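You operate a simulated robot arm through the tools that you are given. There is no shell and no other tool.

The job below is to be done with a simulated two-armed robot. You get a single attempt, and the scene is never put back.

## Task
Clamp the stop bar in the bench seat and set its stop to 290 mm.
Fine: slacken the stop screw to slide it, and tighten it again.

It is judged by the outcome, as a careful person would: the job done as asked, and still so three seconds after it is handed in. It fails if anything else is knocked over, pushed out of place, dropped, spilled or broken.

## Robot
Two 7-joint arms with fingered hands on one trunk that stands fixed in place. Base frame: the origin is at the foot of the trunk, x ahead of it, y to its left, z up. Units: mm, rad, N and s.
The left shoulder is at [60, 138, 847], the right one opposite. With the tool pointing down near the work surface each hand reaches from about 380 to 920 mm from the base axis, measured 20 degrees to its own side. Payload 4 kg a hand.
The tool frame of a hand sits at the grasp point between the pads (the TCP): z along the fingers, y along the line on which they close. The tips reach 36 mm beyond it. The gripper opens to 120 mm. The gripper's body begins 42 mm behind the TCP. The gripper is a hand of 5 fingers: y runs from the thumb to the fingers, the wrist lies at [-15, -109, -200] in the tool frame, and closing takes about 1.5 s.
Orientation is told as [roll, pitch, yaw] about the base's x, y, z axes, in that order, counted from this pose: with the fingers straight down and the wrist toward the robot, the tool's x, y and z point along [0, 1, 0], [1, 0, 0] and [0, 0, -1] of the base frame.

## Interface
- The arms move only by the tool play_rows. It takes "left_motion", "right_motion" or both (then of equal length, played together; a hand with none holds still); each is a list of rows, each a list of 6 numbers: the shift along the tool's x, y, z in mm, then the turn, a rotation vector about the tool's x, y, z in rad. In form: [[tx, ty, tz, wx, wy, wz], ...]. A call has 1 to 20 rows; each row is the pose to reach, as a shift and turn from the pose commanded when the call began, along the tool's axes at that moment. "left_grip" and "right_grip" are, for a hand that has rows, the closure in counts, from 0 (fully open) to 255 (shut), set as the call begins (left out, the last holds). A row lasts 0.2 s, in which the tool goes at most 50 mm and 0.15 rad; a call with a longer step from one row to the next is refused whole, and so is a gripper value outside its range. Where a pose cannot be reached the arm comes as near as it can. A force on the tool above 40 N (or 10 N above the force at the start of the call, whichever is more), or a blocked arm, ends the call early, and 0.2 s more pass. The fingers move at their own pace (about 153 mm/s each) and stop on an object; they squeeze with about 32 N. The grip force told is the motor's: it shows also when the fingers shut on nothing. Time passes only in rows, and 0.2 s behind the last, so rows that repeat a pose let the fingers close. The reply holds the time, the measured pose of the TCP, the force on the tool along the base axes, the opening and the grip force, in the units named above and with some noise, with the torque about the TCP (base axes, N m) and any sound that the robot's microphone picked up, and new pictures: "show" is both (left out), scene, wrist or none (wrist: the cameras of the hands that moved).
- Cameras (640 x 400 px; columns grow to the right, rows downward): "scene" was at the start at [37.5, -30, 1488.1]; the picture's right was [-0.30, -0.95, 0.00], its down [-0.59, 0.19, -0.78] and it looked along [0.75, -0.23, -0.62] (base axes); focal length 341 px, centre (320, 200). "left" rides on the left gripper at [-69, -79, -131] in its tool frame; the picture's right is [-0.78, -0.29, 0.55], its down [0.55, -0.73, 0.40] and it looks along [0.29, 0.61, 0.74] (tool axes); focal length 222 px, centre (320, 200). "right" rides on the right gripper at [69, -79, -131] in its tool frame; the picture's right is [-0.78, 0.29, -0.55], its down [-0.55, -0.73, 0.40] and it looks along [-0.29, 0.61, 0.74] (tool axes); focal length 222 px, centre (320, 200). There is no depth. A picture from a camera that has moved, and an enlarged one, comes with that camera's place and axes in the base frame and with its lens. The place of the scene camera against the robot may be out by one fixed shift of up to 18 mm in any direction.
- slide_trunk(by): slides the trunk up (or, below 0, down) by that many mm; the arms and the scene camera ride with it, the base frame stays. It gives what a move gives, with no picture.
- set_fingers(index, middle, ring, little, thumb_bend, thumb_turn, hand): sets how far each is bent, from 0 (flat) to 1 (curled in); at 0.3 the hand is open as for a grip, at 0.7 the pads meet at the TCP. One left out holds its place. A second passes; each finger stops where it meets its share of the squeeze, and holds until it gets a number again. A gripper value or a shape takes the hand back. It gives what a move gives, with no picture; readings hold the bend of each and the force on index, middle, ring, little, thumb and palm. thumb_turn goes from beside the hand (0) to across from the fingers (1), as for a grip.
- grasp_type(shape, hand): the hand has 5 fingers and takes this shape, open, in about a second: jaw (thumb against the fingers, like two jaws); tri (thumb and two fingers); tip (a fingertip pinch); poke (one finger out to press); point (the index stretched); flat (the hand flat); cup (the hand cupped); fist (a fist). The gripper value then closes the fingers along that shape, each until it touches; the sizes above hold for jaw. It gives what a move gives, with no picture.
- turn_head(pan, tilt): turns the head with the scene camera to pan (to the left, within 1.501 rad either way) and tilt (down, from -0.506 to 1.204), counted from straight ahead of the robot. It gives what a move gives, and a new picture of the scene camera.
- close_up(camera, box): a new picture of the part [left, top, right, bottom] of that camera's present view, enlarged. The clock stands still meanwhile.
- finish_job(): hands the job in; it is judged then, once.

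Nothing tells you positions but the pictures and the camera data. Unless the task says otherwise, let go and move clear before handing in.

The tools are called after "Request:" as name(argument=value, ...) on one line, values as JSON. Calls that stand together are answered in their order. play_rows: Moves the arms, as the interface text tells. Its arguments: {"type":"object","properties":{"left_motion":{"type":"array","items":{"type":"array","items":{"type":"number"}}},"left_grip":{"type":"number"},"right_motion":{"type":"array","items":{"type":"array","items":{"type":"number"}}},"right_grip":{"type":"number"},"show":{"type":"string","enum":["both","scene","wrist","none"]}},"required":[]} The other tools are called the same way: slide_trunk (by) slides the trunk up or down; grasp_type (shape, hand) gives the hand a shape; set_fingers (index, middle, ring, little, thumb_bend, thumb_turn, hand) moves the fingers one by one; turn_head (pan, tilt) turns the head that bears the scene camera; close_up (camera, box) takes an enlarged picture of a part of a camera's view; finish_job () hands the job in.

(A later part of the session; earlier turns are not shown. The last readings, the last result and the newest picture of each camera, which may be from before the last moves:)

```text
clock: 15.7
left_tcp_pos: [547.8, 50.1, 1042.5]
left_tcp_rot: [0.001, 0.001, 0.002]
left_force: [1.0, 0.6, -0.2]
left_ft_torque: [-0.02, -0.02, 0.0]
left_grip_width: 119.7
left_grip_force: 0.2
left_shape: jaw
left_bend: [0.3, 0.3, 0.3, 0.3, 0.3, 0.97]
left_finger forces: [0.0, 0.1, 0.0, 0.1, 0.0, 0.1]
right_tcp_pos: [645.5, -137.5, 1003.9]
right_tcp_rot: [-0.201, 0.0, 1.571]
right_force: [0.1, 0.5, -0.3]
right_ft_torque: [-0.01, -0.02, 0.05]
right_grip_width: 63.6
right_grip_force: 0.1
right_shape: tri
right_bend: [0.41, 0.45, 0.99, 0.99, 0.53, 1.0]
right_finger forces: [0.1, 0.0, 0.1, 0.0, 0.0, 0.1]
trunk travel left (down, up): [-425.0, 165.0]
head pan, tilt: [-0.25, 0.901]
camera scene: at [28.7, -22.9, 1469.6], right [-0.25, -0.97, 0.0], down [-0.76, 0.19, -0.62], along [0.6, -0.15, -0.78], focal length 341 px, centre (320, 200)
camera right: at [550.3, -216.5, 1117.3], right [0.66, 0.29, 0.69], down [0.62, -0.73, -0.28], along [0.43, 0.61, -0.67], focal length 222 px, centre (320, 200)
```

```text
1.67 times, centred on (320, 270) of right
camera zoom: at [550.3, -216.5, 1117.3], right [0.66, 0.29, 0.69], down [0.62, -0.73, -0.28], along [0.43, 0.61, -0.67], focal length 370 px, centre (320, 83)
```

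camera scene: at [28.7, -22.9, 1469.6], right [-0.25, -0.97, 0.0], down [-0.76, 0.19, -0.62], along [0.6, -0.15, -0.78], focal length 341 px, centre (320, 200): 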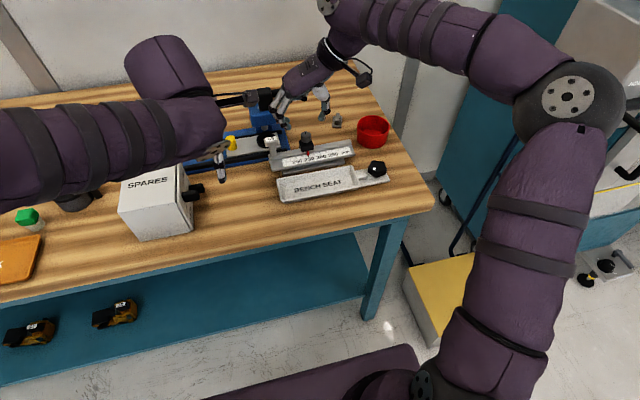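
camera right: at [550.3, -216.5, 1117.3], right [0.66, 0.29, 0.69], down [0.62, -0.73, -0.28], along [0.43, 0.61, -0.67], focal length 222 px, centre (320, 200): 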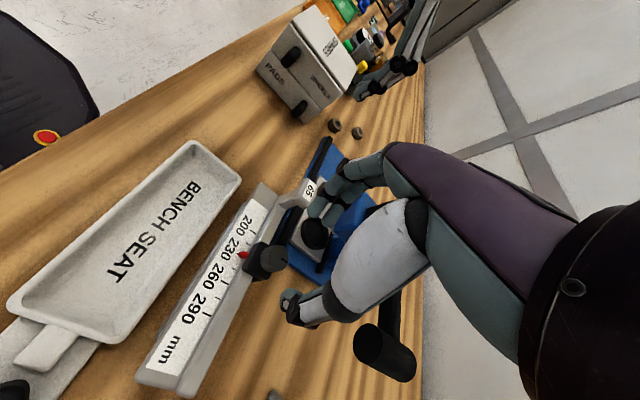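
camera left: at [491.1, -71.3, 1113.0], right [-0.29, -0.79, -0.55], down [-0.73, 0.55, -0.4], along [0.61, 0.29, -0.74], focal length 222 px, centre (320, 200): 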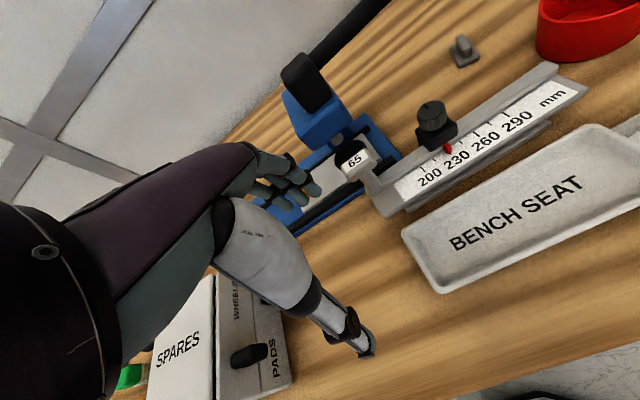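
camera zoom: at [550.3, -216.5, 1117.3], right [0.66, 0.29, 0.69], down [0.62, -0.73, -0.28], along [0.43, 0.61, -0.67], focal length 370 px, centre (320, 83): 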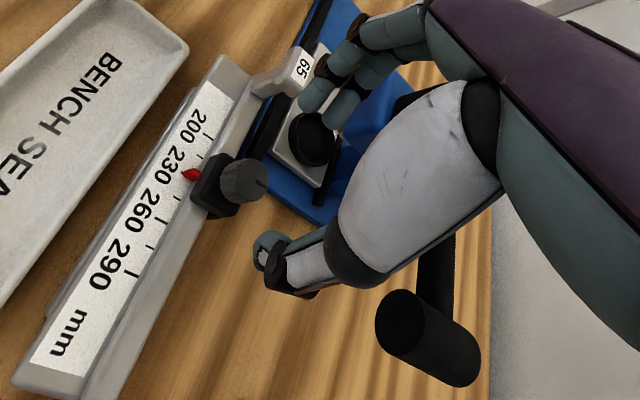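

The hand fits here: fingertips to the left of the knob, thumb to the right, lever behind. I'm descending to TCP z≈930 in small steps while watching the force.

Request:
play_rows(right_motion=[[3.4, -1, -0.7, 0, 0, 0], [7, -1, 17, 0, 0, 0], [10.7, -1, 35, 0, 0, 0], [14.4, -1, 53, 0, 0, 0], [18.1, -1, 71.8, 0, 0, 0], [18.1, -1, 71.8, 0, 0, 0]], show="wrist")

Request:
close_up(camera="left", box=[320, 0, 640, 200])

Request:
close_up(camera="scene", box=[240, 80, 400, 180])

```text
clock: 17.1
left_tcp_pos: [546.6, 48.5, 1043.4]
left_tcp_rot: [-0.001, 0.0, -0.001]
left_force: [-0.4, 0.1, -0.3]
left_ft_torque: [-0.03, 0.0, -0.01]
left_grip_width: 119.5
left_grip_force: 0.0
left_shape: jaw
left_bend: [0.3, 0.3, 0.3, 0.3, 0.3, 0.97]
left_finger forces: [0.0, 0.0, 0.0, 0.0, 0.0, 0.1]
right_tcp_pos: [640.6, -139.3, 930.5]
right_tcp_rot: [-0.202, -0.002, 1.569]
right_force: [-0.8, -4.6, 13.1]
right_ft_torque: [0.74, 0.07, -0.04]
right_grip_width: 62.8
right_grip_force: 0.0
right_shape: tri
right_bend: [0.4, 0.46, 0.99, 0.99, 0.53, 1.0]
right_finger forces: [9.0, 6.2, 0.0, 0.0, 0.1, 0.1]
trunk travel left (down, up): [-425.0, 165.0]
head pan, tilt: [-0.25, 0.901]
camera right: at [546.4, -218.8, 1043.9], right [0.66, 0.29, 0.69], down [0.62, -0.74, -0.28], along [0.43, 0.61, -0.66], focal length 222 px, centre (320, 200)
```

right: 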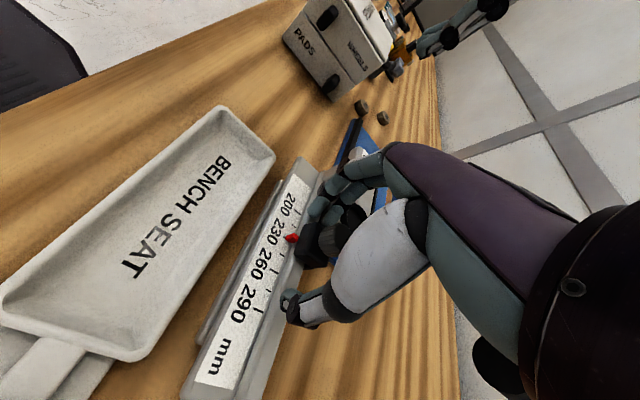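

```text
2.00 times, centred on (480, 100) of left
camera zoom: at [467.9, -20.0, 1174.7], right [-0.29, -0.78, -0.55], down [-0.73, 0.55, -0.4], along [0.61, 0.29, -0.74], focal length 444 px, centre (0, 400)
```

zoom: 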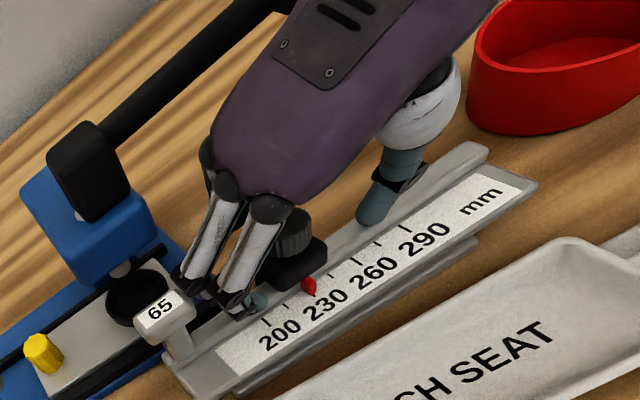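

```text
4.00 times, centred on (320, 130) of scene
camera zoom: at [27.6, -23.4, 1469.9], right [-0.25, -0.97, 0.0], down [-0.76, 0.19, -0.62], along [0.6, -0.15, -0.78], focal length 1364 px, centre (320, 480)
```

zoom: 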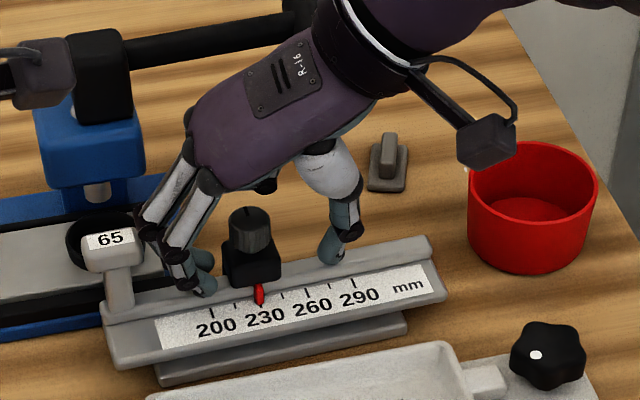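

The fingertips touched the rail and nudged the bar a few mm to the left. That is harmless, because the bar has to be moved anyway. I'm lifting 6 mm and then closing the grip on the stop block.

Request:
play_rows(right_motion=[[-1.2, 0, -6, 0, 0, 0], [-1.2, 0, -6, 0, 0, 0]], show="none")

Request:
play_rows(right_motion=[[0, 0, 0, 0, 0, 0], [0, 0, 0, 0, 0, 0], [0, 0, 0, 0, 0, 0], [0, 0, 0, 0, 0, 0], [0, 0, 0, 0, 0, 0], [0, 0, 0, 0, 0, 0], [0, 0, 0, 0, 0, 0], [0, 0, 0, 0, 0, 0]], right_grip=255, show="wrist")

Request:
close_up(camera="left", box=[320, 0, 640, 200])

Request:
close_up(camera="scene", box=[240, 80, 400, 180])

```text
clock: 17.6
left_tcp_pos: [548.1, 50.4, 1041.8]
left_tcp_rot: [0.001, 0.001, 0.0]
left_force: [0.6, -1.5, -0.1]
left_ft_torque: [-0.01, -0.05, -0.02]
left_grip_width: 119.7
left_grip_force: 0.1
left_shape: jaw
left_bend: [0.3, 0.3, 0.3, 0.3, 0.3, 0.97]
left_finger forces: [0.0, 0.1, 0.0, 0.1, 0.1, 0.1]
right_tcp_pos: [641.4, -137.9, 935.4]
right_tcp_rot: [-0.2, 0.0, 1.569]
right_force: [-0.5, -1.9, -0.7]
right_ft_torque: [-0.01, 0.02, 0.03]
right_grip_width: 63.0
right_grip_force: 0.0
right_shape: tri
right_bend: [0.4, 0.45, 0.99, 0.99, 0.53, 1.0]
right_finger forces: [0.1, 1.0, 0.0, 0.0, 0.0, 0.1]
trunk travel left (down, up): [-425.0, 165.0]
head pan, tilt: [-0.25, 0.901]
```

```text
clock: 19.4
left_tcp_pos: [547.3, 49.6, 1040.8]
left_tcp_rot: [0.0, 0.0, 0.001]
left_force: [-0.7, -0.1, -0.6]
left_ft_torque: [-0.01, -0.01, 0.0]
left_grip_width: 119.6
left_grip_force: 0.0
left_shape: jaw
left_bend: [0.3, 0.3, 0.3, 0.3, 0.3, 0.97]
left_finger forces: [0.0, 0.1, 0.1, 0.1, 0.0, 0.1]
right_tcp_pos: [640.8, -139.6, 935.8]
right_tcp_rot: [-0.199, 0.0, 1.571]
right_force: [-0.2, -1.4, -0.1]
right_ft_torque: [-0.02, 0.03, -0.03]
right_grip_width: 27.1
right_grip_force: 32.3
right_shape: tri
right_bend: [0.49, 0.5, 1.0, 1.0, 0.71, 1.0]
right_finger forces: [16.8, 11.4, 0.0, 0.0, 29.0, 0.0]
trunk travel left (down, up): [-425.0, 165.0]
head pan, tilt: [-0.25, 0.901]
camera right: at [546.8, -217.8, 1048.9], right [0.66, 0.29, 0.69], down [0.62, -0.74, -0.28], along [0.43, 0.61, -0.67], focal length 222 px, centre (320, 200)
```

right: 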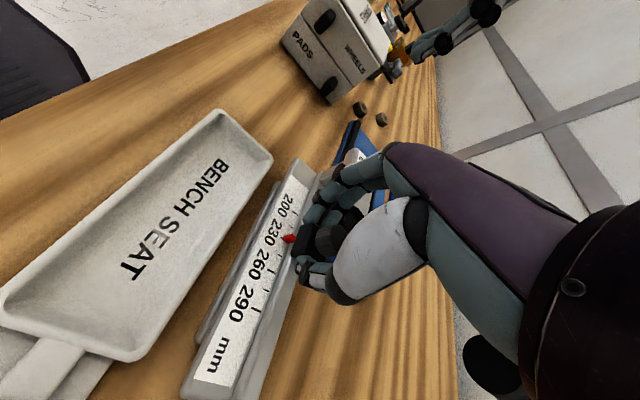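

```text
2.00 times, centred on (480, 100) of left
camera zoom: at [469.0, -19.6, 1174.0], right [-0.29, -0.78, -0.55], down [-0.74, 0.55, -0.4], along [0.61, 0.29, -0.74], focal length 444 px, centre (0, 400)
```

zoom: 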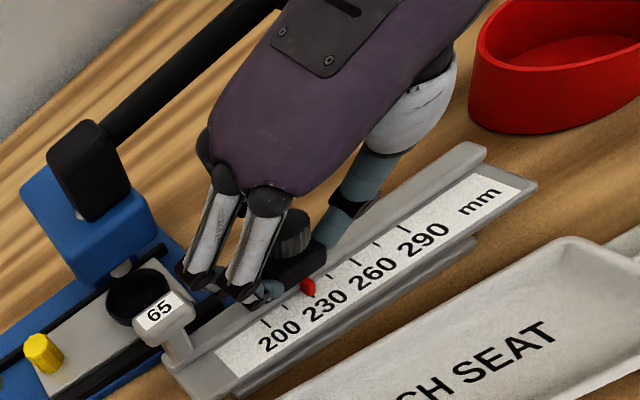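

```text
4.00 times, centred on (320, 130) of scene
camera zoom: at [29.0, -23.0, 1469.6], right [-0.25, -0.97, 0.0], down [-0.76, 0.19, -0.62], along [0.6, -0.15, -0.78], focal length 1364 px, centre (320, 480)
```

zoom: 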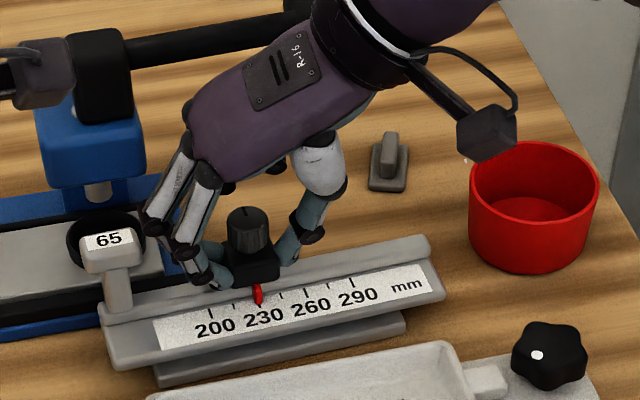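

The fingertips have the stop block firmly (about 30 N). I'm lifting 15 mm first to see how the bar hangs.

Request:
play_rows(right_motion=[[-1, 0, -5, 0, 0, 0], [-2, 0, -10, 0, 0, 0], [-3, 0, -15, 0, 0, 0], [-3, 0, -15, 0, 0, 0]], show="none")

Request:
close_up(camera="left", box=[320, 0, 640, 200])

Request:
close_up(camera="scene", box=[240, 80, 400, 180])

```text
clock: 20.4
left_tcp_pos: [548.6, 49.6, 1041.6]
left_tcp_rot: [0.001, -0.002, 0.0]
left_force: [-0.6, 0.3, 0.2]
left_ft_torque: [-0.02, 0.0, 0.01]
left_grip_width: 119.9
left_grip_force: 0.0
left_shape: jaw
left_bend: [0.3, 0.3, 0.3, 0.3, 0.3, 0.97]
left_finger forces: [0.0, 0.0, 0.0, 0.0, 0.0, 0.1]
right_tcp_pos: [641.3, -139.0, 951.8]
right_tcp_rot: [-0.199, 0.002, 1.568]
right_force: [-0.2, -0.2, -5.8]
right_ft_torque: [-0.04, 0.02, -0.04]
right_grip_width: 27.2
right_grip_force: 32.0
right_shape: tri
right_bend: [0.49, 0.5, 1.0, 1.0, 0.71, 1.0]
right_finger forces: [16.3, 12.2, 0.0, 0.0, 28.7, 0.0]
trunk travel left (down, up): [-425.0, 165.0]
head pan, tilt: [-0.25, 0.901]
```

```text
2.00 times, centred on (480, 100) of left
camera zoom: at [469.2, -19.6, 1174.0], right [-0.29, -0.78, -0.55], down [-0.74, 0.55, -0.4], along [0.61, 0.29, -0.74], focal length 444 px, centre (0, 400)
```

zoom: 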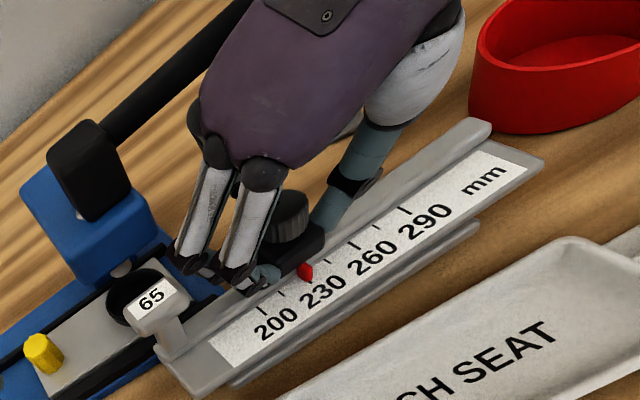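

```text
4.00 times, centred on (320, 130) of scene
camera zoom: at [29.3, -23.0, 1469.6], right [-0.25, -0.97, 0.0], down [-0.76, 0.19, -0.62], along [0.6, -0.15, -0.78], focal length 1364 px, centre (320, 480)
```

zoom: 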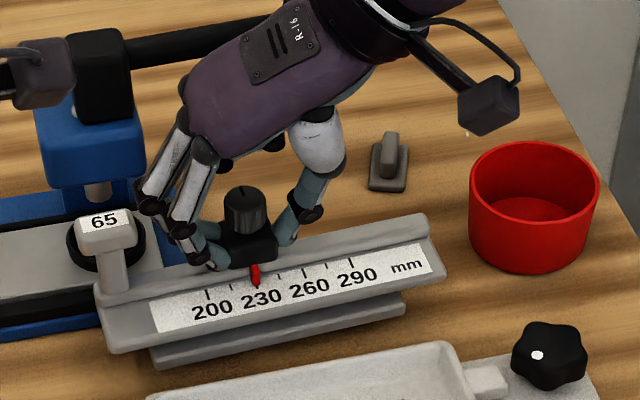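

The bar hangs level (about 5.8 N). I'm lifting 30 mm more, taking out the slight 0.03 rad yaw it picked up, and carrying it about 79 mm toward the robot over the seat.

Request:
play_rows(right_motion=[[-3, 0, -15, 0, 0, 0], [-6, 0, -29.4, 0, 0, 0], [10, -1, -33, 0.002, 0, 0.01], [30, -2, -37, 0.004, 0, 0.02], [50, -4, -41, 0.006, 0, 0.0294], [71.4, -5.5, -45.1, 0.006, 0, 0.0294], [71.4, -5.5, -45.1, 0.006, 0, 0.0294]], show="both")

Request:
close_up(camera="left", box=[380, 80, 640, 300])

Request:
close_up(camera="scene", box=[240, 100, 400, 220])

Request:
close_up(camera="right", box=[100, 100, 420, 400])

```text
clock: 22.1
left_tcp_pos: [549.1, 49.3, 1042.2]
left_tcp_rot: [-0.001, 0.0, 0.001]
left_force: [0.7, -0.4, -0.4]
left_ft_torque: [0.0, -0.01, -0.03]
left_grip_width: 119.5
left_grip_force: 0.1
left_shape: jaw
left_bend: [0.3, 0.3, 0.3, 0.3, 0.3, 0.97]
left_finger forces: [0.0, 0.1, 0.0, 0.0, 0.0, 0.0]
right_tcp_pos: [562.0, -143.9, 980.0]
right_tcp_rot: [-0.2, 0.001, 1.538]
right_force: [0.2, 0.5, -6.2]
right_ft_torque: [-0.02, 0.01, -0.03]
right_grip_width: 27.1
right_grip_force: 31.9
right_shape: tri
right_bend: [0.49, 0.5, 1.0, 1.0, 0.71, 1.0]
right_finger forces: [16.5, 12.2, 0.0, 0.0, 28.8, 0.0]
trunk travel left (down, up): [-425.0, 165.0]
head pan, tilt: [-0.25, 0.901]
camera scene: at [29.3, -23.0, 1469.6], right [-0.25, -0.97, 0.0], down [-0.76, 0.19, -0.62], along [0.6, -0.15, -0.78], focal length 341 px, centre (320, 200)
camera right: at [465.4, -220.8, 1092.8], right [0.67, 0.27, 0.69], down [0.59, -0.75, -0.28], along [0.45, 0.6, -0.67], focal length 222 px, centre (320, 200)
```

scene: 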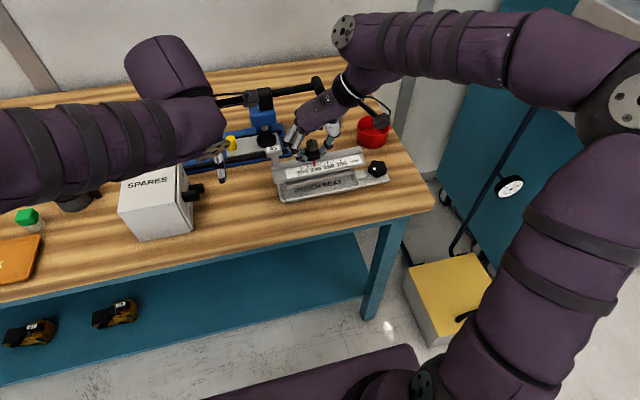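
right: 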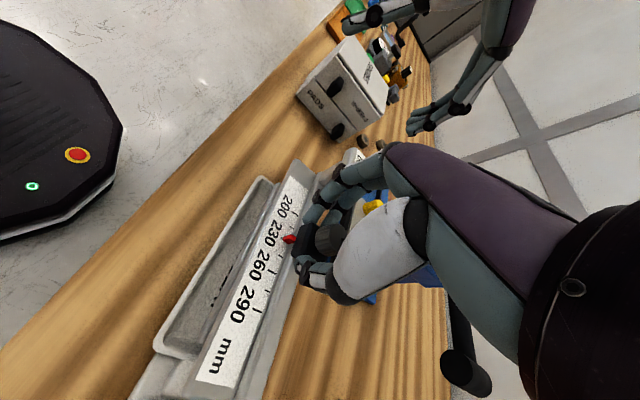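

```text
1.82 times, centred on (510, 190) of left
camera zoom: at [469.3, -19.6, 1173.9], right [-0.29, -0.78, -0.55], down [-0.74, 0.55, -0.4], along [0.61, 0.29, -0.74], focal length 404 px, centre (-26, 218)
```

zoom: 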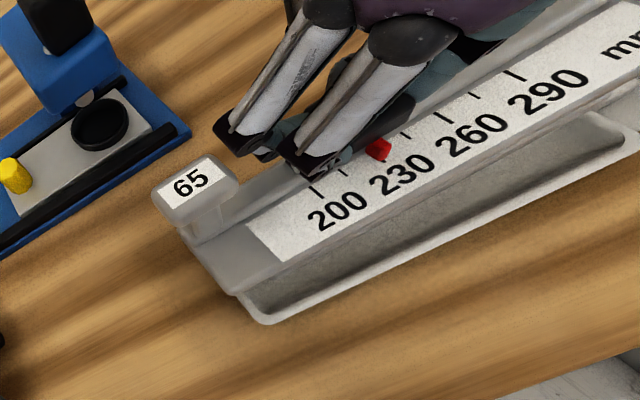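

```text
3.33 times, centred on (320, 160) of scene
camera zoom: at [29.3, -23.0, 1469.6], right [-0.25, -0.97, 0.0], down [-0.76, 0.19, -0.62], along [0.6, -0.15, -0.78], focal length 1137 px, centre (320, 333)
```

zoom: 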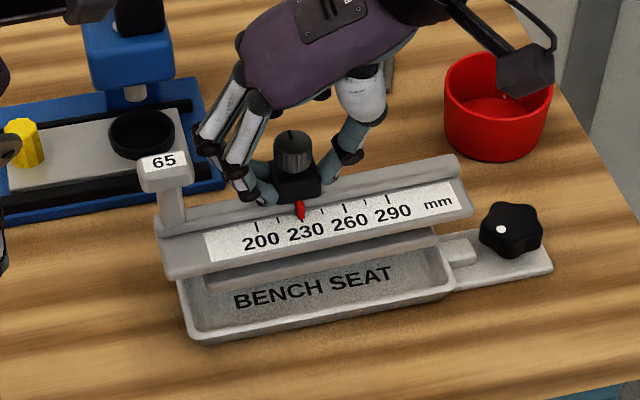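

```text
1.33 times, centred on (260, 250) of right
camera zoom: at [465.4, -220.8, 1092.8], right [0.67, 0.27, 0.69], down [0.59, -0.75, -0.28], along [0.45, 0.6, -0.67], focal length 296 px, centre (400, 133)
```

zoom: 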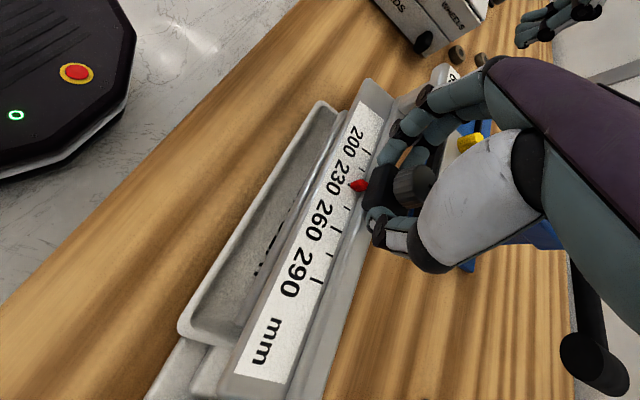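

The bar is above the seat, still about 0.02–0.03 rad off parallel. I'm zooming in for an accurate fit before lowering.

Request:
close_up(camera="scene", box=[270, 150, 380, 210])

Request:
close_up(camera="left", box=[480, 130, 640, 260])

Request:
close_up(camera="right", box=[130, 150, 310, 400])

```text
5.82 times, centred on (325, 180) of scene
camera zoom: at [29.3, -23.0, 1469.6], right [-0.25, -0.97, 0.0], down [-0.76, 0.19, -0.62], along [0.6, -0.15, -0.78], focal length 1985 px, centre (291, 316)
```

zoom: 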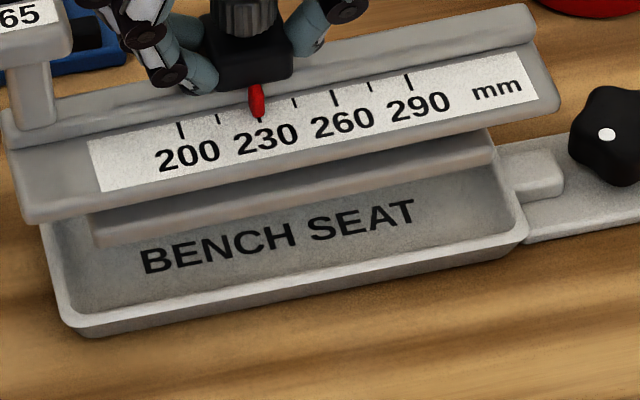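

```text
3.08 times, centred on (560, 195) of left
camera zoom: at [469.3, -19.6, 1173.9], right [-0.29, -0.78, -0.55], down [-0.74, 0.55, -0.4], along [0.61, 0.29, -0.74], focal length 684 px, centre (-418, 215)
```

zoom: 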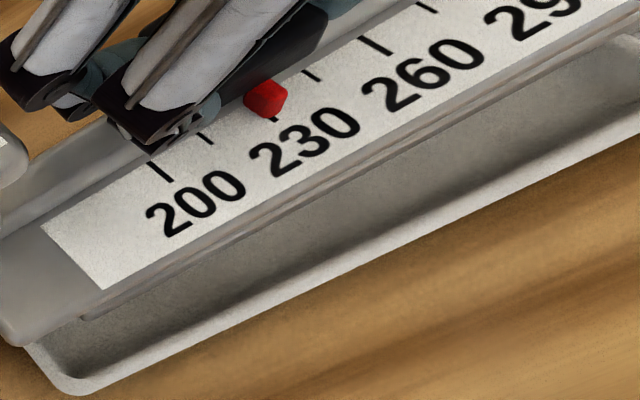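

```text
1.60 times, centred on (220, 275) of right
camera zoom: at [465.4, -220.8, 1092.8], right [0.67, 0.27, 0.69], down [0.59, -0.75, -0.28], along [0.45, 0.6, -0.67], focal length 355 px, centre (480, 80)
```

zoom: 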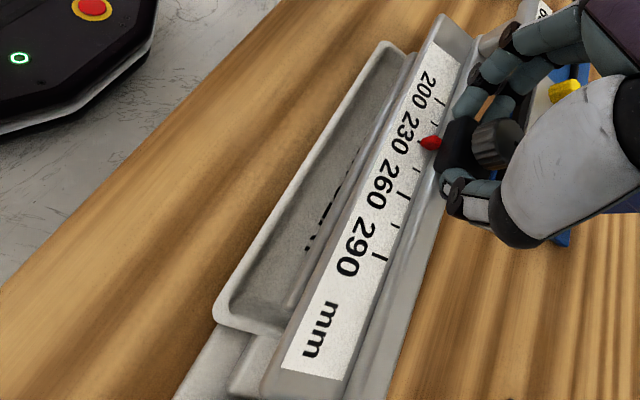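

The seat's interior is about y -57 to -236 with its front wall near x 521, against a 161 mm foot. I'm rotating -0.04 rad, shifting +2.5 mm in y, and lowering until the foot is just above the rim.

Request:
play_rows(right_motion=[[0, 1, 0, 0.004, 0, 0.02], [0, 2.5, 0, 0.008, 0, 0.0392], [2, 2.5, 10, 0.008, 0, 0.0392], [4.3, 2.5, 20, 0.008, 0, 0.0392], [4.3, 2.5, 20, 0.008, 0, 0.0392]], show="none")

Request:
close_up(camera="scene", box=[270, 150, 380, 210])

Request:
close_up(camera="left", box=[440, 90, 640, 290])

Request:
close_up(camera="right", box=[130, 150, 310, 400])

```text
clock: 23.2
left_tcp_pos: [547.4, 48.9, 1041.8]
left_tcp_rot: [-0.001, 0.002, 0.0]
left_force: [-0.3, 0.0, -0.1]
left_ft_torque: [-0.03, -0.03, 0.01]
left_grip_width: 119.6
left_grip_force: 0.1
left_shape: jaw
left_bend: [0.3, 0.3, 0.3, 0.3, 0.3, 0.97]
left_finger forces: [0.0, 0.1, 0.1, 0.0, 0.1, 0.1]
right_tcp_pos: [561.2, -140.4, 960.4]
right_tcp_rot: [-0.198, 0.0, 1.5]
right_force: [-0.4, -0.2, -5.0]
right_ft_torque: [-0.01, -0.02, 0.03]
right_grip_width: 27.0
right_grip_force: 31.7
right_shape: tri
right_bend: [0.49, 0.5, 1.0, 1.0, 0.71, 1.0]
right_finger forces: [16.6, 12.3, 0.0, 0.1, 28.7, 0.0]
trunk travel left (down, up): [-425.0, 165.0]
head pan, tilt: [-0.25, 0.901]
```

```text
5.82 times, centred on (325, 180) of scene
camera zoom: at [29.1, -23.0, 1469.6], right [-0.25, -0.97, 0.0], down [-0.76, 0.19, -0.62], along [0.6, -0.15, -0.78], focal length 1985 px, centre (291, 316)
```

zoom: 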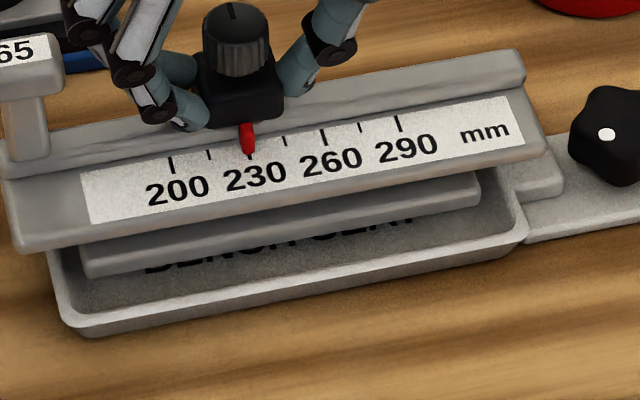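

```text
2.00 times, centred on (540, 190) of left
camera zoom: at [469.0, -19.6, 1174.0], right [-0.29, -0.78, -0.55], down [-0.74, 0.55, -0.4], along [0.61, 0.29, -0.74], focal length 444 px, centre (-120, 220)
```

zoom: 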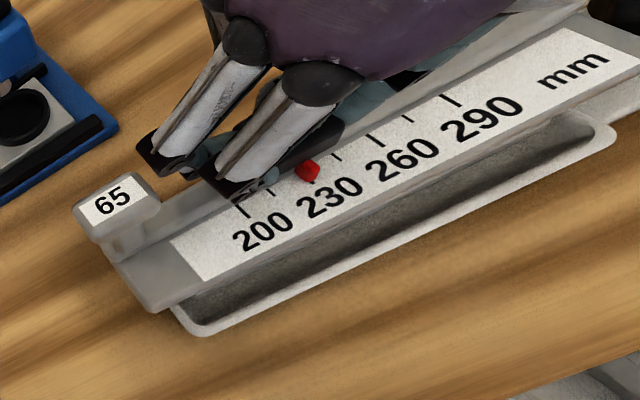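

```text
1.60 times, centred on (220, 275) of right
camera zoom: at [462.0, -213.1, 1073.5], right [0.68, 0.24, 0.69], down [0.56, -0.78, -0.28], along [0.47, 0.58, -0.67], focal length 355 px, centre (480, 80)
```

zoom: 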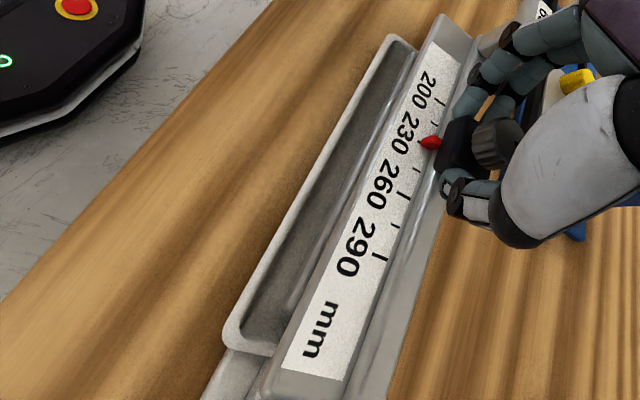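

The bar is now parallel to the seat. I'm shifting -2 mm in y and lowering the foot into the trough in small steps while watching the force.

Request:
play_rows(right_motion=[[-0.1, -2, 0, 0, 0, 0], [1, -2, 5, 0, 0, 0], [2, -2, 10, 0, 0, 0], [2.8, -2, 14.7, 0, 0, 0], [2.8, -2, 14.7, 0, 0, 0]], show="none")

Request:
close_up(camera="scene", box=[270, 150, 380, 210])

Request:
close_up(camera="left", box=[440, 90, 640, 290])

```text
clock: 24.4
left_tcp_pos: [547.0, 49.2, 1041.9]
left_tcp_rot: [0.0, 0.0, 0.001]
left_force: [0.4, -0.1, -0.5]
left_ft_torque: [-0.04, -0.03, -0.02]
left_grip_width: 119.7
left_grip_force: 0.1
left_shape: jaw
left_bend: [0.3, 0.3, 0.3, 0.3, 0.3, 0.97]
left_finger forces: [0.1, 0.0, 0.1, 0.0, 0.1, 0.0]
right_tcp_pos: [561.3, -141.8, 945.9]
right_tcp_rot: [-0.198, 0.0, 1.499]
right_force: [0.4, 0.1, -6.2]
right_ft_torque: [-0.03, 0.0, -0.02]
right_grip_width: 26.8
right_grip_force: 32.1
right_shape: tri
right_bend: [0.49, 0.5, 1.0, 1.0, 0.71, 1.0]
right_finger forces: [16.5, 12.2, 0.1, 0.0, 28.7, 0.1]
trunk travel left (down, up): [-425.0, 165.0]
head pan, tilt: [-0.25, 0.901]
```

```text
5.82 times, centred on (325, 180) of scene
camera zoom: at [29.1, -23.0, 1469.6], right [-0.25, -0.97, 0.0], down [-0.76, 0.19, -0.62], along [0.6, -0.15, -0.78], focal length 1985 px, centre (291, 316)
```

zoom: 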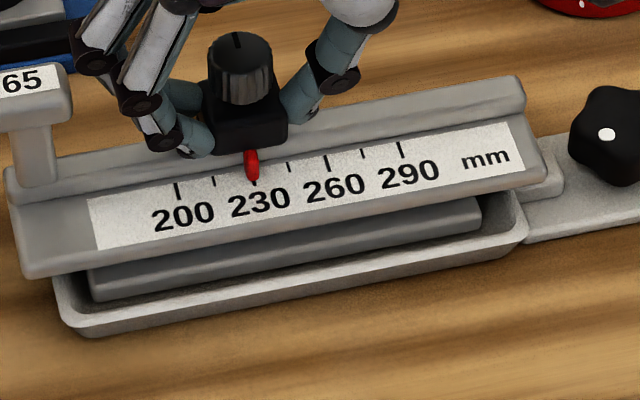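

```text
2.00 times, centred on (540, 190) of left
camera zoom: at [469.1, -19.6, 1174.0], right [-0.29, -0.78, -0.55], down [-0.74, 0.55, -0.4], along [0.61, 0.29, -0.74], focal length 444 px, centre (-120, 220)
```

zoom: 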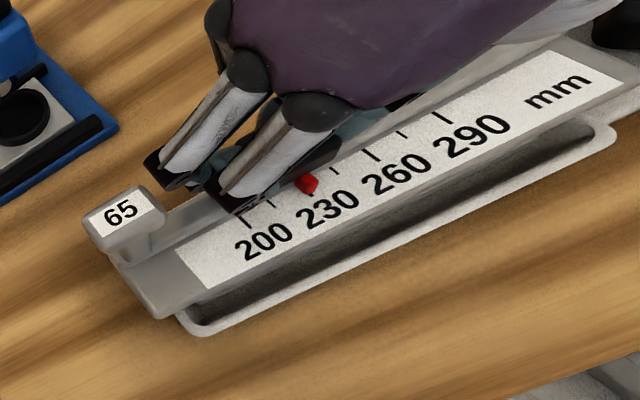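

The foot is inside the trough walls with no contact yet. I'm continuing down in finer steps until it touches.

Request:
play_rows(right_motion=[[0.4, 0, 2, 0, 0, 0], [0.8, 0, 4, 0, 0, 0], [1.2, 0, 6, 0, 0, 0], [1.2, 0, 6, 0, 0, 0]], show="none")

Request:
close_up(camera="scene", box=[270, 150, 380, 210])

```text
clock: 25.4
left_tcp_pos: [547.0, 49.2, 1040.6]
left_tcp_rot: [0.001, -0.002, 0.0]
left_force: [0.3, 0.1, 0.7]
left_ft_torque: [0.01, 0.0, 0.01]
left_grip_width: 119.6
left_grip_force: 0.1
left_shape: jaw
left_bend: [0.3, 0.3, 0.3, 0.3, 0.3, 0.97]
left_finger forces: [0.0, 0.1, 0.0, 0.1, 0.1, 0.0]
right_tcp_pos: [562.4, -143.6, 941.4]
right_tcp_rot: [-0.202, 0.001, 1.499]
right_force: [2.6, -1.2, 4.1]
right_ft_torque: [0.1, -0.07, -0.13]
right_grip_width: 26.9
right_grip_force: 32.1
right_shape: tri
right_bend: [0.49, 0.5, 1.0, 1.0, 0.71, 1.0]
right_finger forces: [17.2, 11.9, 0.0, 0.0, 29.8, 0.1]
trunk travel left (down, up): [-425.0, 165.0]
head pan, tilt: [-0.25, 0.901]
```

```text
5.82 times, centred on (325, 180) of scene
camera zoom: at [28.7, -22.9, 1469.8], right [-0.25, -0.97, 0.0], down [-0.76, 0.19, -0.62], along [0.6, -0.15, -0.78], focal length 1985 px, centre (291, 316)
```

zoom: 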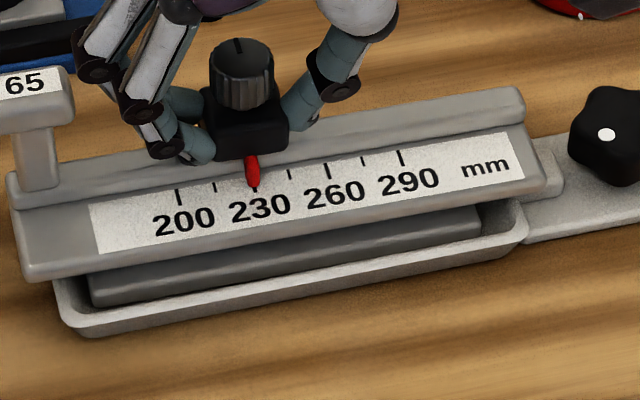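

The foot has bottomed out at about z 855 on the trough floor, which fits a proper seat. I'm opening the grip and rising clear.

Request:
play_rows(right_motion=[[0, 0, 0, 0, 0, 0], [0, 0, 0, 0, 0, 0], [0, 0, 0, 0, 0, 0], [0, 0, 0, 0, 0, 0]], right_grip=120, show="none")

Request:
close_up(camera="scene", box=[270, 150, 380, 210])

```text
clock: 26.4
left_tcp_pos: [546.3, 49.7, 1043.1]
left_tcp_rot: [0.0, 0.0, -0.001]
left_force: [-0.5, 1.2, 1.0]
left_ft_torque: [0.02, -0.03, 0.0]
left_grip_width: 119.7
left_grip_force: 0.1
left_shape: jaw
left_bend: [0.3, 0.3, 0.3, 0.3, 0.3, 0.97]
left_finger forces: [0.0, 0.0, 0.1, 0.0, 0.0, 0.1]
right_tcp_pos: [561.5, -143.7, 940.4]
right_tcp_rot: [-0.2, 0.001, 1.498]
right_force: [0.3, 0.2, -0.8]
right_ft_torque: [0.01, -0.01, -0.01]
right_grip_width: 63.2
right_grip_force: 0.1
right_shape: tri
right_bend: [0.41, 0.45, 0.99, 0.99, 0.53, 1.0]
right_finger forces: [0.0, 0.0, 0.0, 0.0, 0.1, 0.0]
trunk travel left (down, up): [-425.0, 165.0]
head pan, tilt: [-0.25, 0.901]
```

```text
5.82 times, centred on (325, 180) of scene
camera zoom: at [28.7, -22.9, 1469.6], right [-0.25, -0.97, 0.0], down [-0.76, 0.19, -0.62], along [0.6, -0.15, -0.78], focal length 1985 px, centre (291, 316)
```

zoom: 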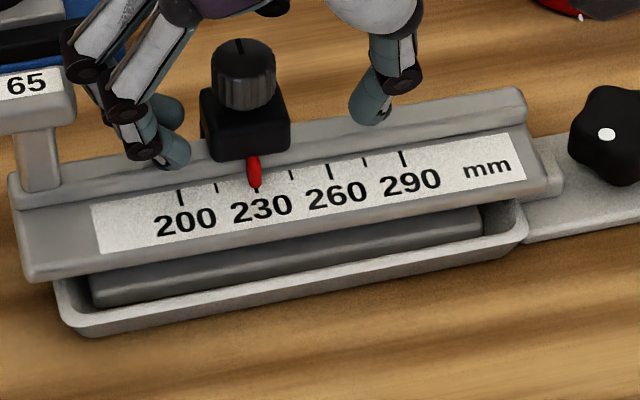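

The bar rests in the seat. I'm rising clear and moving the right hand over toward the seat's clamp knob.

Request:
play_rows(right_motion=[[-7, 0.5, -34, 0, 0, 0], [-13.9, 1, -68.6, 0, 0, 0], [-16.5, -36, -68.6, 0, 0, 0], [-19.1, -73, -68.6, 0, 0, 0], [-21.7, -110, -68.6, 0, 0, 0], [-24.4, -147.6, -68.6, 0, 0, 0], [-24.4, -147.6, -68.6, 0, 0, 0]], show="none")

```text
clock: 28.1
left_tcp_pos: [546.7, 49.5, 1042.4]
left_tcp_rot: [-0.001, -0.001, 0.0]
left_force: [1.7, 1.2, 0.5]
left_ft_torque: [0.0, -0.01, -0.02]
left_grip_width: 119.4
left_grip_force: 0.1
left_shape: jaw
left_bend: [0.3, 0.3, 0.3, 0.3, 0.3, 0.97]
left_finger forces: [0.0, 0.0, 0.0, 0.0, 0.0, 0.0]
right_tcp_pos: [559.4, -293.6, 1011.0]
right_tcp_rot: [-0.202, 0.0, 1.501]
right_force: [-0.6, -0.2, 0.5]
right_ft_torque: [-0.02, -0.03, -0.02]
right_grip_width: 63.0
right_grip_force: 0.0
right_shape: tri
right_bend: [0.41, 0.45, 0.99, 0.99, 0.53, 1.0]
right_finger forces: [0.0, 0.0, 0.0, 0.1, 0.1, 0.0]
trunk travel left (down, up): [-425.0, 165.0]
head pan, tilt: [-0.25, 0.901]
```

Now I'll unwind the yaw back toward zero, still at this height.

Request:
play_rows(right_motion=[[0, 0, 0, 0, 0, 0.15], [0, 0, 0, 0, 0, 0.3], [0, 0, 0, 0, 0, 0.45], [0, 0, 0, 0, 0, 0.6], [0, 0, 0, 0, 0, 0.75], [0, 0, 0, 0, 0, 0.9], [0, 0, 0, 0, 0, 1.05], [0, 0, 0, 0, 0, 1.2], [0, 0, 0, 0, 0, 1.35], [0, 0, 0, 0, 0, 1.5]], show="none")

Request:
play_rows(right_motion=[[0, 0, 0, 0.1, 0, 0], [0, 0, 0, 0.2, 0, 0], [0, 0, 0, 0.2, 0, 0]], show="both")

Request:
close_up(camera="scene", box=[320, 110, 420, 210])

Request:
close_up(camera="left", box=[440, 60, 640, 260])

```text
clock: 30.2
left_tcp_pos: [547.4, 49.1, 1041.3]
left_tcp_rot: [-0.002, 0.001, 0.001]
left_force: [-0.8, 0.6, 0.5]
left_ft_torque: [0.01, 0.05, 0.01]
left_grip_width: 119.7
left_grip_force: 0.0
left_shape: jaw
left_bend: [0.3, 0.3, 0.3, 0.3, 0.3, 0.97]
left_finger forces: [0.0, 0.1, 0.0, 0.1, 0.0, 0.0]
right_tcp_pos: [560.8, -290.0, 1011.0]
right_tcp_rot: [-0.012, -0.199, 0.005]
right_force: [1.3, 1.1, 1.1]
right_ft_torque: [-0.07, 0.02, -0.02]
right_grip_width: 63.5
right_grip_force: 0.0
right_shape: tri
right_bend: [0.41, 0.45, 0.99, 0.99, 0.53, 1.0]
right_finger forces: [0.0, 0.0, 0.0, 0.0, 0.1, 0.1]
trunk travel left (down, up): [-425.0, 165.0]
head pan, tilt: [-0.25, 0.901]
```

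```text
clock: 31.1
left_tcp_pos: [547.6, 50.2, 1041.4]
left_tcp_rot: [0.0, 0.0, 0.0]
left_force: [0.2, 0.2, -1.3]
left_ft_torque: [-0.02, 0.0, -0.04]
left_grip_width: 120.1
left_grip_force: 0.0
left_shape: jaw
left_bend: [0.3, 0.3, 0.3, 0.3, 0.3, 0.97]
left_finger forces: [0.0, 0.0, 0.1, 0.0, 0.0, 0.0]
right_tcp_pos: [562.9, -290.6, 1011.4]
right_tcp_rot: [-0.013, 0.002, 0.0]
right_force: [0.0, 1.3, -0.2]
right_ft_torque: [0.01, 0.0, 0.0]
right_grip_width: 63.7
right_grip_force: 0.1
right_shape: tri
right_bend: [0.41, 0.45, 0.99, 0.99, 0.53, 1.0]
right_finger forces: [0.0, 0.1, 0.0, 0.0, 0.0, 0.1]
trunk travel left (down, up): [-425.0, 165.0]
head pan, tilt: [-0.25, 0.901]
camera scene: at [28.7, -22.8, 1469.6], right [-0.25, -0.97, 0.0], down [-0.76, 0.19, -0.62], along [0.6, -0.15, -0.78], focal length 341 px, centre (320, 200)
camera right: at [481.8, -219.7, 1140.9], right [0.29, -0.78, 0.56], down [-0.74, -0.55, -0.39], along [0.61, -0.3, -0.73], focal length 222 px, centre (320, 200)
```

scene: 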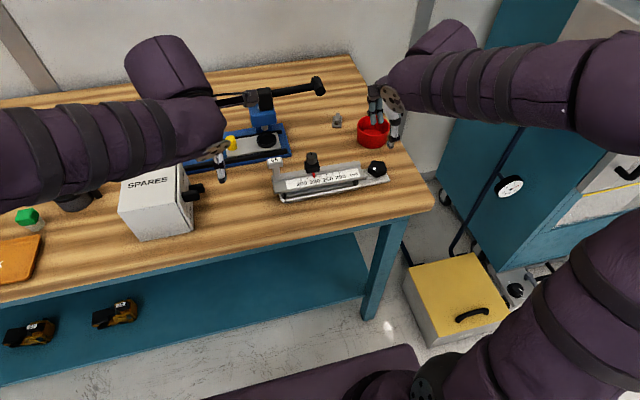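
right: 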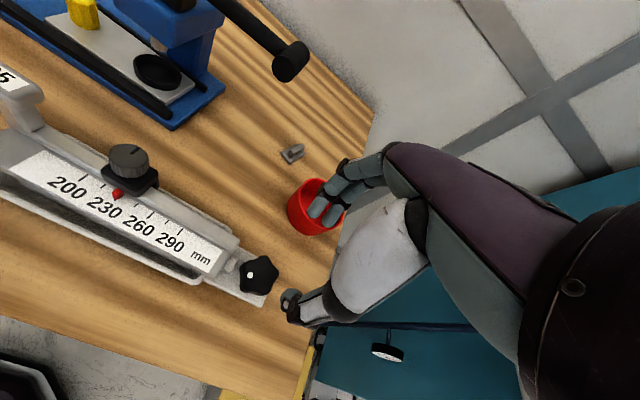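

```text
4.00 times, centred on (370, 160) of scene
camera zoom: at [28.7, -22.8, 1469.6], right [-0.25, -0.97, 0.0], down [-0.76, 0.19, -0.62], along [0.6, -0.15, -0.78], focal length 1364 px, centre (120, 360)
```

zoom: 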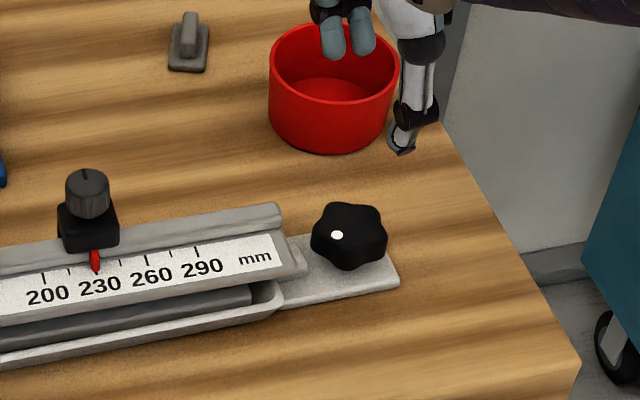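

```text
2.00 times, centred on (540, 160) of left
camera zoom: at [468.7, -19.4, 1174.2], right [-0.29, -0.78, -0.55], down [-0.73, 0.55, -0.4], along [0.61, 0.29, -0.74], focal length 444 px, centre (-120, 280)
```

zoom: 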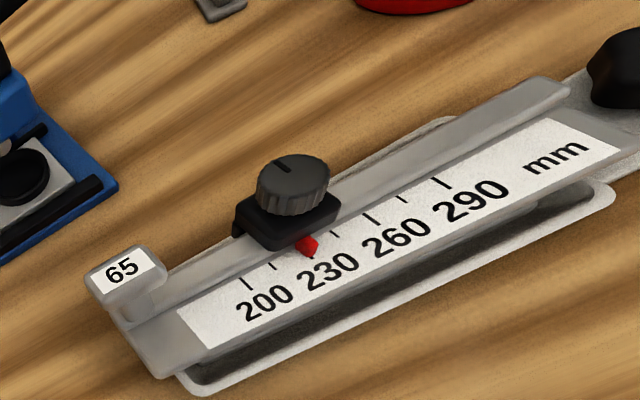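

The bar is in the trough and the seat knob is centred near (556.5, -293, 870). I'll yaw to +0.4, descend around the knob, grip it and turn clockwise.

Request:
play_rows(right_motion=[[-1, -2, 20, 0, 0, -0.13], [-2, -4, 45, 0, 0, -0.26], [-2.4, -6.4, 70, 0, 0, -0.4], [-2.4, -6.4, 70, 0, 0, -0.4]], right_grip=105, show="both")

Request:
close_up(camera="scene", box=[320, 110, 420, 210])

Request:
close_up(camera="right", box=[160, 140, 400, 380])

```text
clock: 32.0
left_tcp_pos: [547.6, 50.5, 1042.4]
left_tcp_rot: [0.0, -0.001, 0.001]
left_force: [0.0, 0.5, -0.4]
left_ft_torque: [-0.02, 0.01, 0.01]
left_grip_width: 119.7
left_grip_force: 0.1
left_shape: jaw
left_bend: [0.3, 0.3, 0.3, 0.3, 0.3, 0.97]
left_finger forces: [0.0, 0.1, 0.0, 0.0, 0.0, 0.1]
right_tcp_pos: [555.7, -293.8, 941.2]
right_tcp_rot: [-0.013, 0.006, 0.4]
right_force: [0.7, -0.3, 0.7]
right_ft_torque: [-0.03, 0.02, 0.03]
right_grip_width: 70.2
right_grip_force: 0.0
right_shape: tri
right_bend: [0.38, 0.42, 0.99, 0.99, 0.49, 1.0]
right_finger forces: [0.1, 0.0, 0.1, 0.1, 0.0, 0.1]
trunk travel left (down, up): [-425.0, 165.0]
head pan, tilt: [-0.25, 0.901]
camera scene: at [28.6, -22.8, 1469.7], right [-0.25, -0.97, 0.0], down [-0.76, 0.19, -0.62], along [0.6, -0.15, -0.78], focal length 341 px, centre (320, 200)
camera right: at [455.6, -259.2, 1071.2], right [0.57, -0.6, 0.56], down [-0.46, -0.8, -0.39], along [0.68, -0.04, -0.74], focal length 222 px, centre (320, 200)
```

scene: 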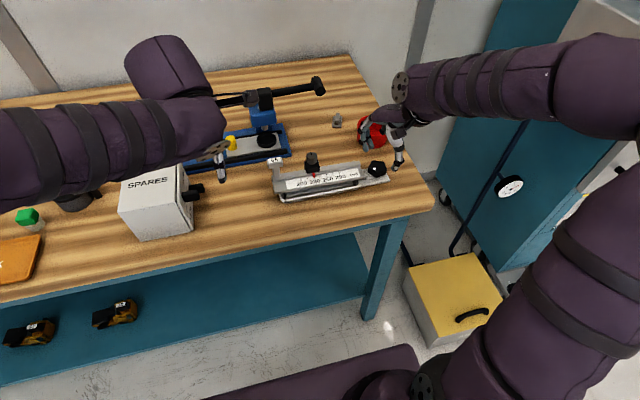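
right: 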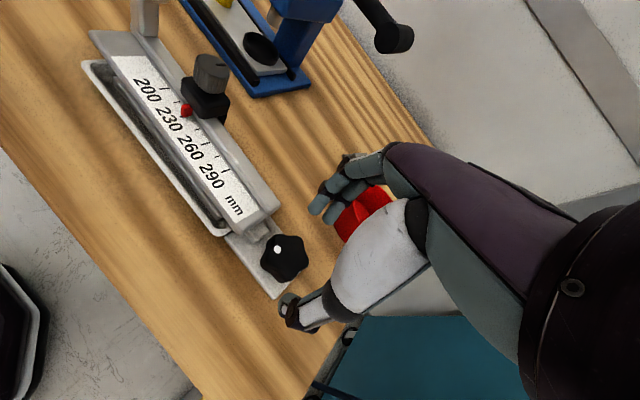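

```text
4.00 times, centred on (370, 160) of scene
camera zoom: at [28.6, -22.8, 1469.7], right [-0.25, -0.97, 0.0], down [-0.76, 0.19, -0.62], along [0.6, -0.15, -0.78], focal length 1364 px, centre (120, 360)
```

zoom: 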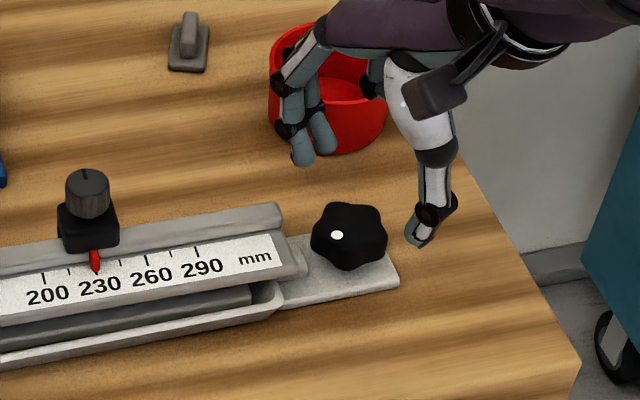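

```text
1.67 times, centred on (280, 260) of right
camera zoom: at [455.6, -259.2, 1071.2], right [0.57, -0.6, 0.56], down [-0.46, -0.8, -0.39], along [0.68, -0.04, -0.74], focal length 370 px, centre (387, 100)
```

zoom: 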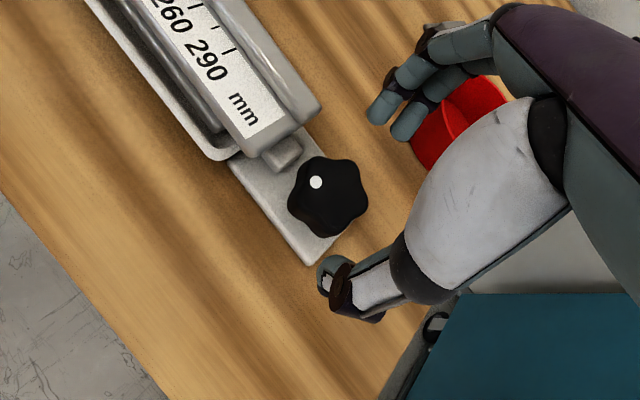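

The thumb and fingers straddle the knob. I'm descending to TCP z≈900.

Request:
play_rows(right_motion=[[0, 1, 14, 0, 0, 0], [0, 1, 28, 0, 0, 0], [0, 1, 36, 0, 0, 0], [0, 1, 41, 0, 0, 0], [0, 1, 41, 0, 0, 0]], show="wrist")

Request:
close_up(camera="scene", box=[320, 110, 420, 210])

```text
clock: 33.2
left_tcp_pos: [547.8, 49.2, 1041.9]
left_tcp_rot: [-0.001, -0.001, 0.0]
left_force: [0.0, 0.6, -0.1]
left_ft_torque: [0.01, -0.02, 0.0]
left_grip_width: 119.8
left_grip_force: 0.0
left_shape: jaw
left_bend: [0.3, 0.3, 0.3, 0.3, 0.3, 0.97]
left_finger forces: [0.0, 0.1, 0.1, 0.0, 0.1, 0.0]
right_tcp_pos: [556.9, -295.1, 899.3]
right_tcp_rot: [-0.013, 0.005, 0.398]
right_force: [0.6, 0.5, 0.3]
right_ft_torque: [0.01, 0.02, 0.03]
right_grip_width: 70.1
right_grip_force: 0.1
right_shape: tri
right_bend: [0.38, 0.42, 0.99, 0.99, 0.49, 1.0]
right_finger forces: [0.0, 0.1, 0.0, 0.0, 0.0, 0.0]
trunk travel left (down, up): [-425.0, 165.0]
head pan, tilt: [-0.25, 0.901]
camera right: at [455.4, -259.3, 1029.0], right [0.57, -0.6, 0.56], down [-0.46, -0.8, -0.39], along [0.68, -0.04, -0.74], focal length 222 px, centre (320, 200)
```

right: 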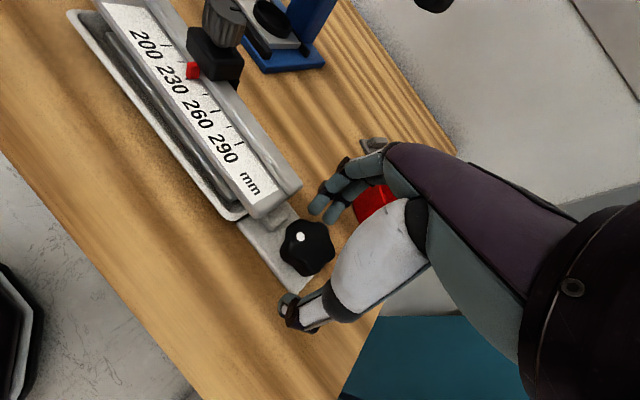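

```text
4.00 times, centred on (370, 160) of scene
camera zoom: at [28.7, -22.9, 1469.6], right [-0.25, -0.97, 0.0], down [-0.76, 0.19, -0.62], along [0.6, -0.15, -0.78], focal length 1364 px, centre (120, 360)
```

zoom: 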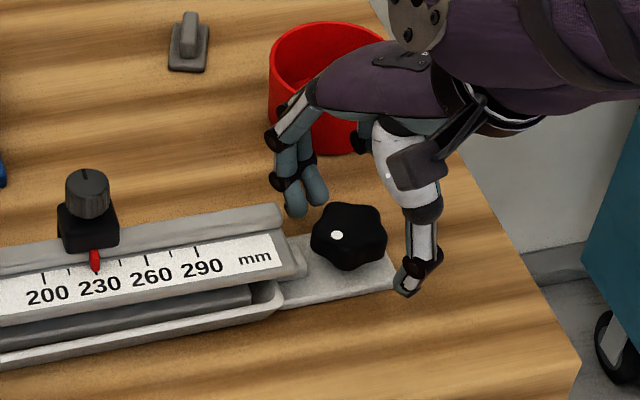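

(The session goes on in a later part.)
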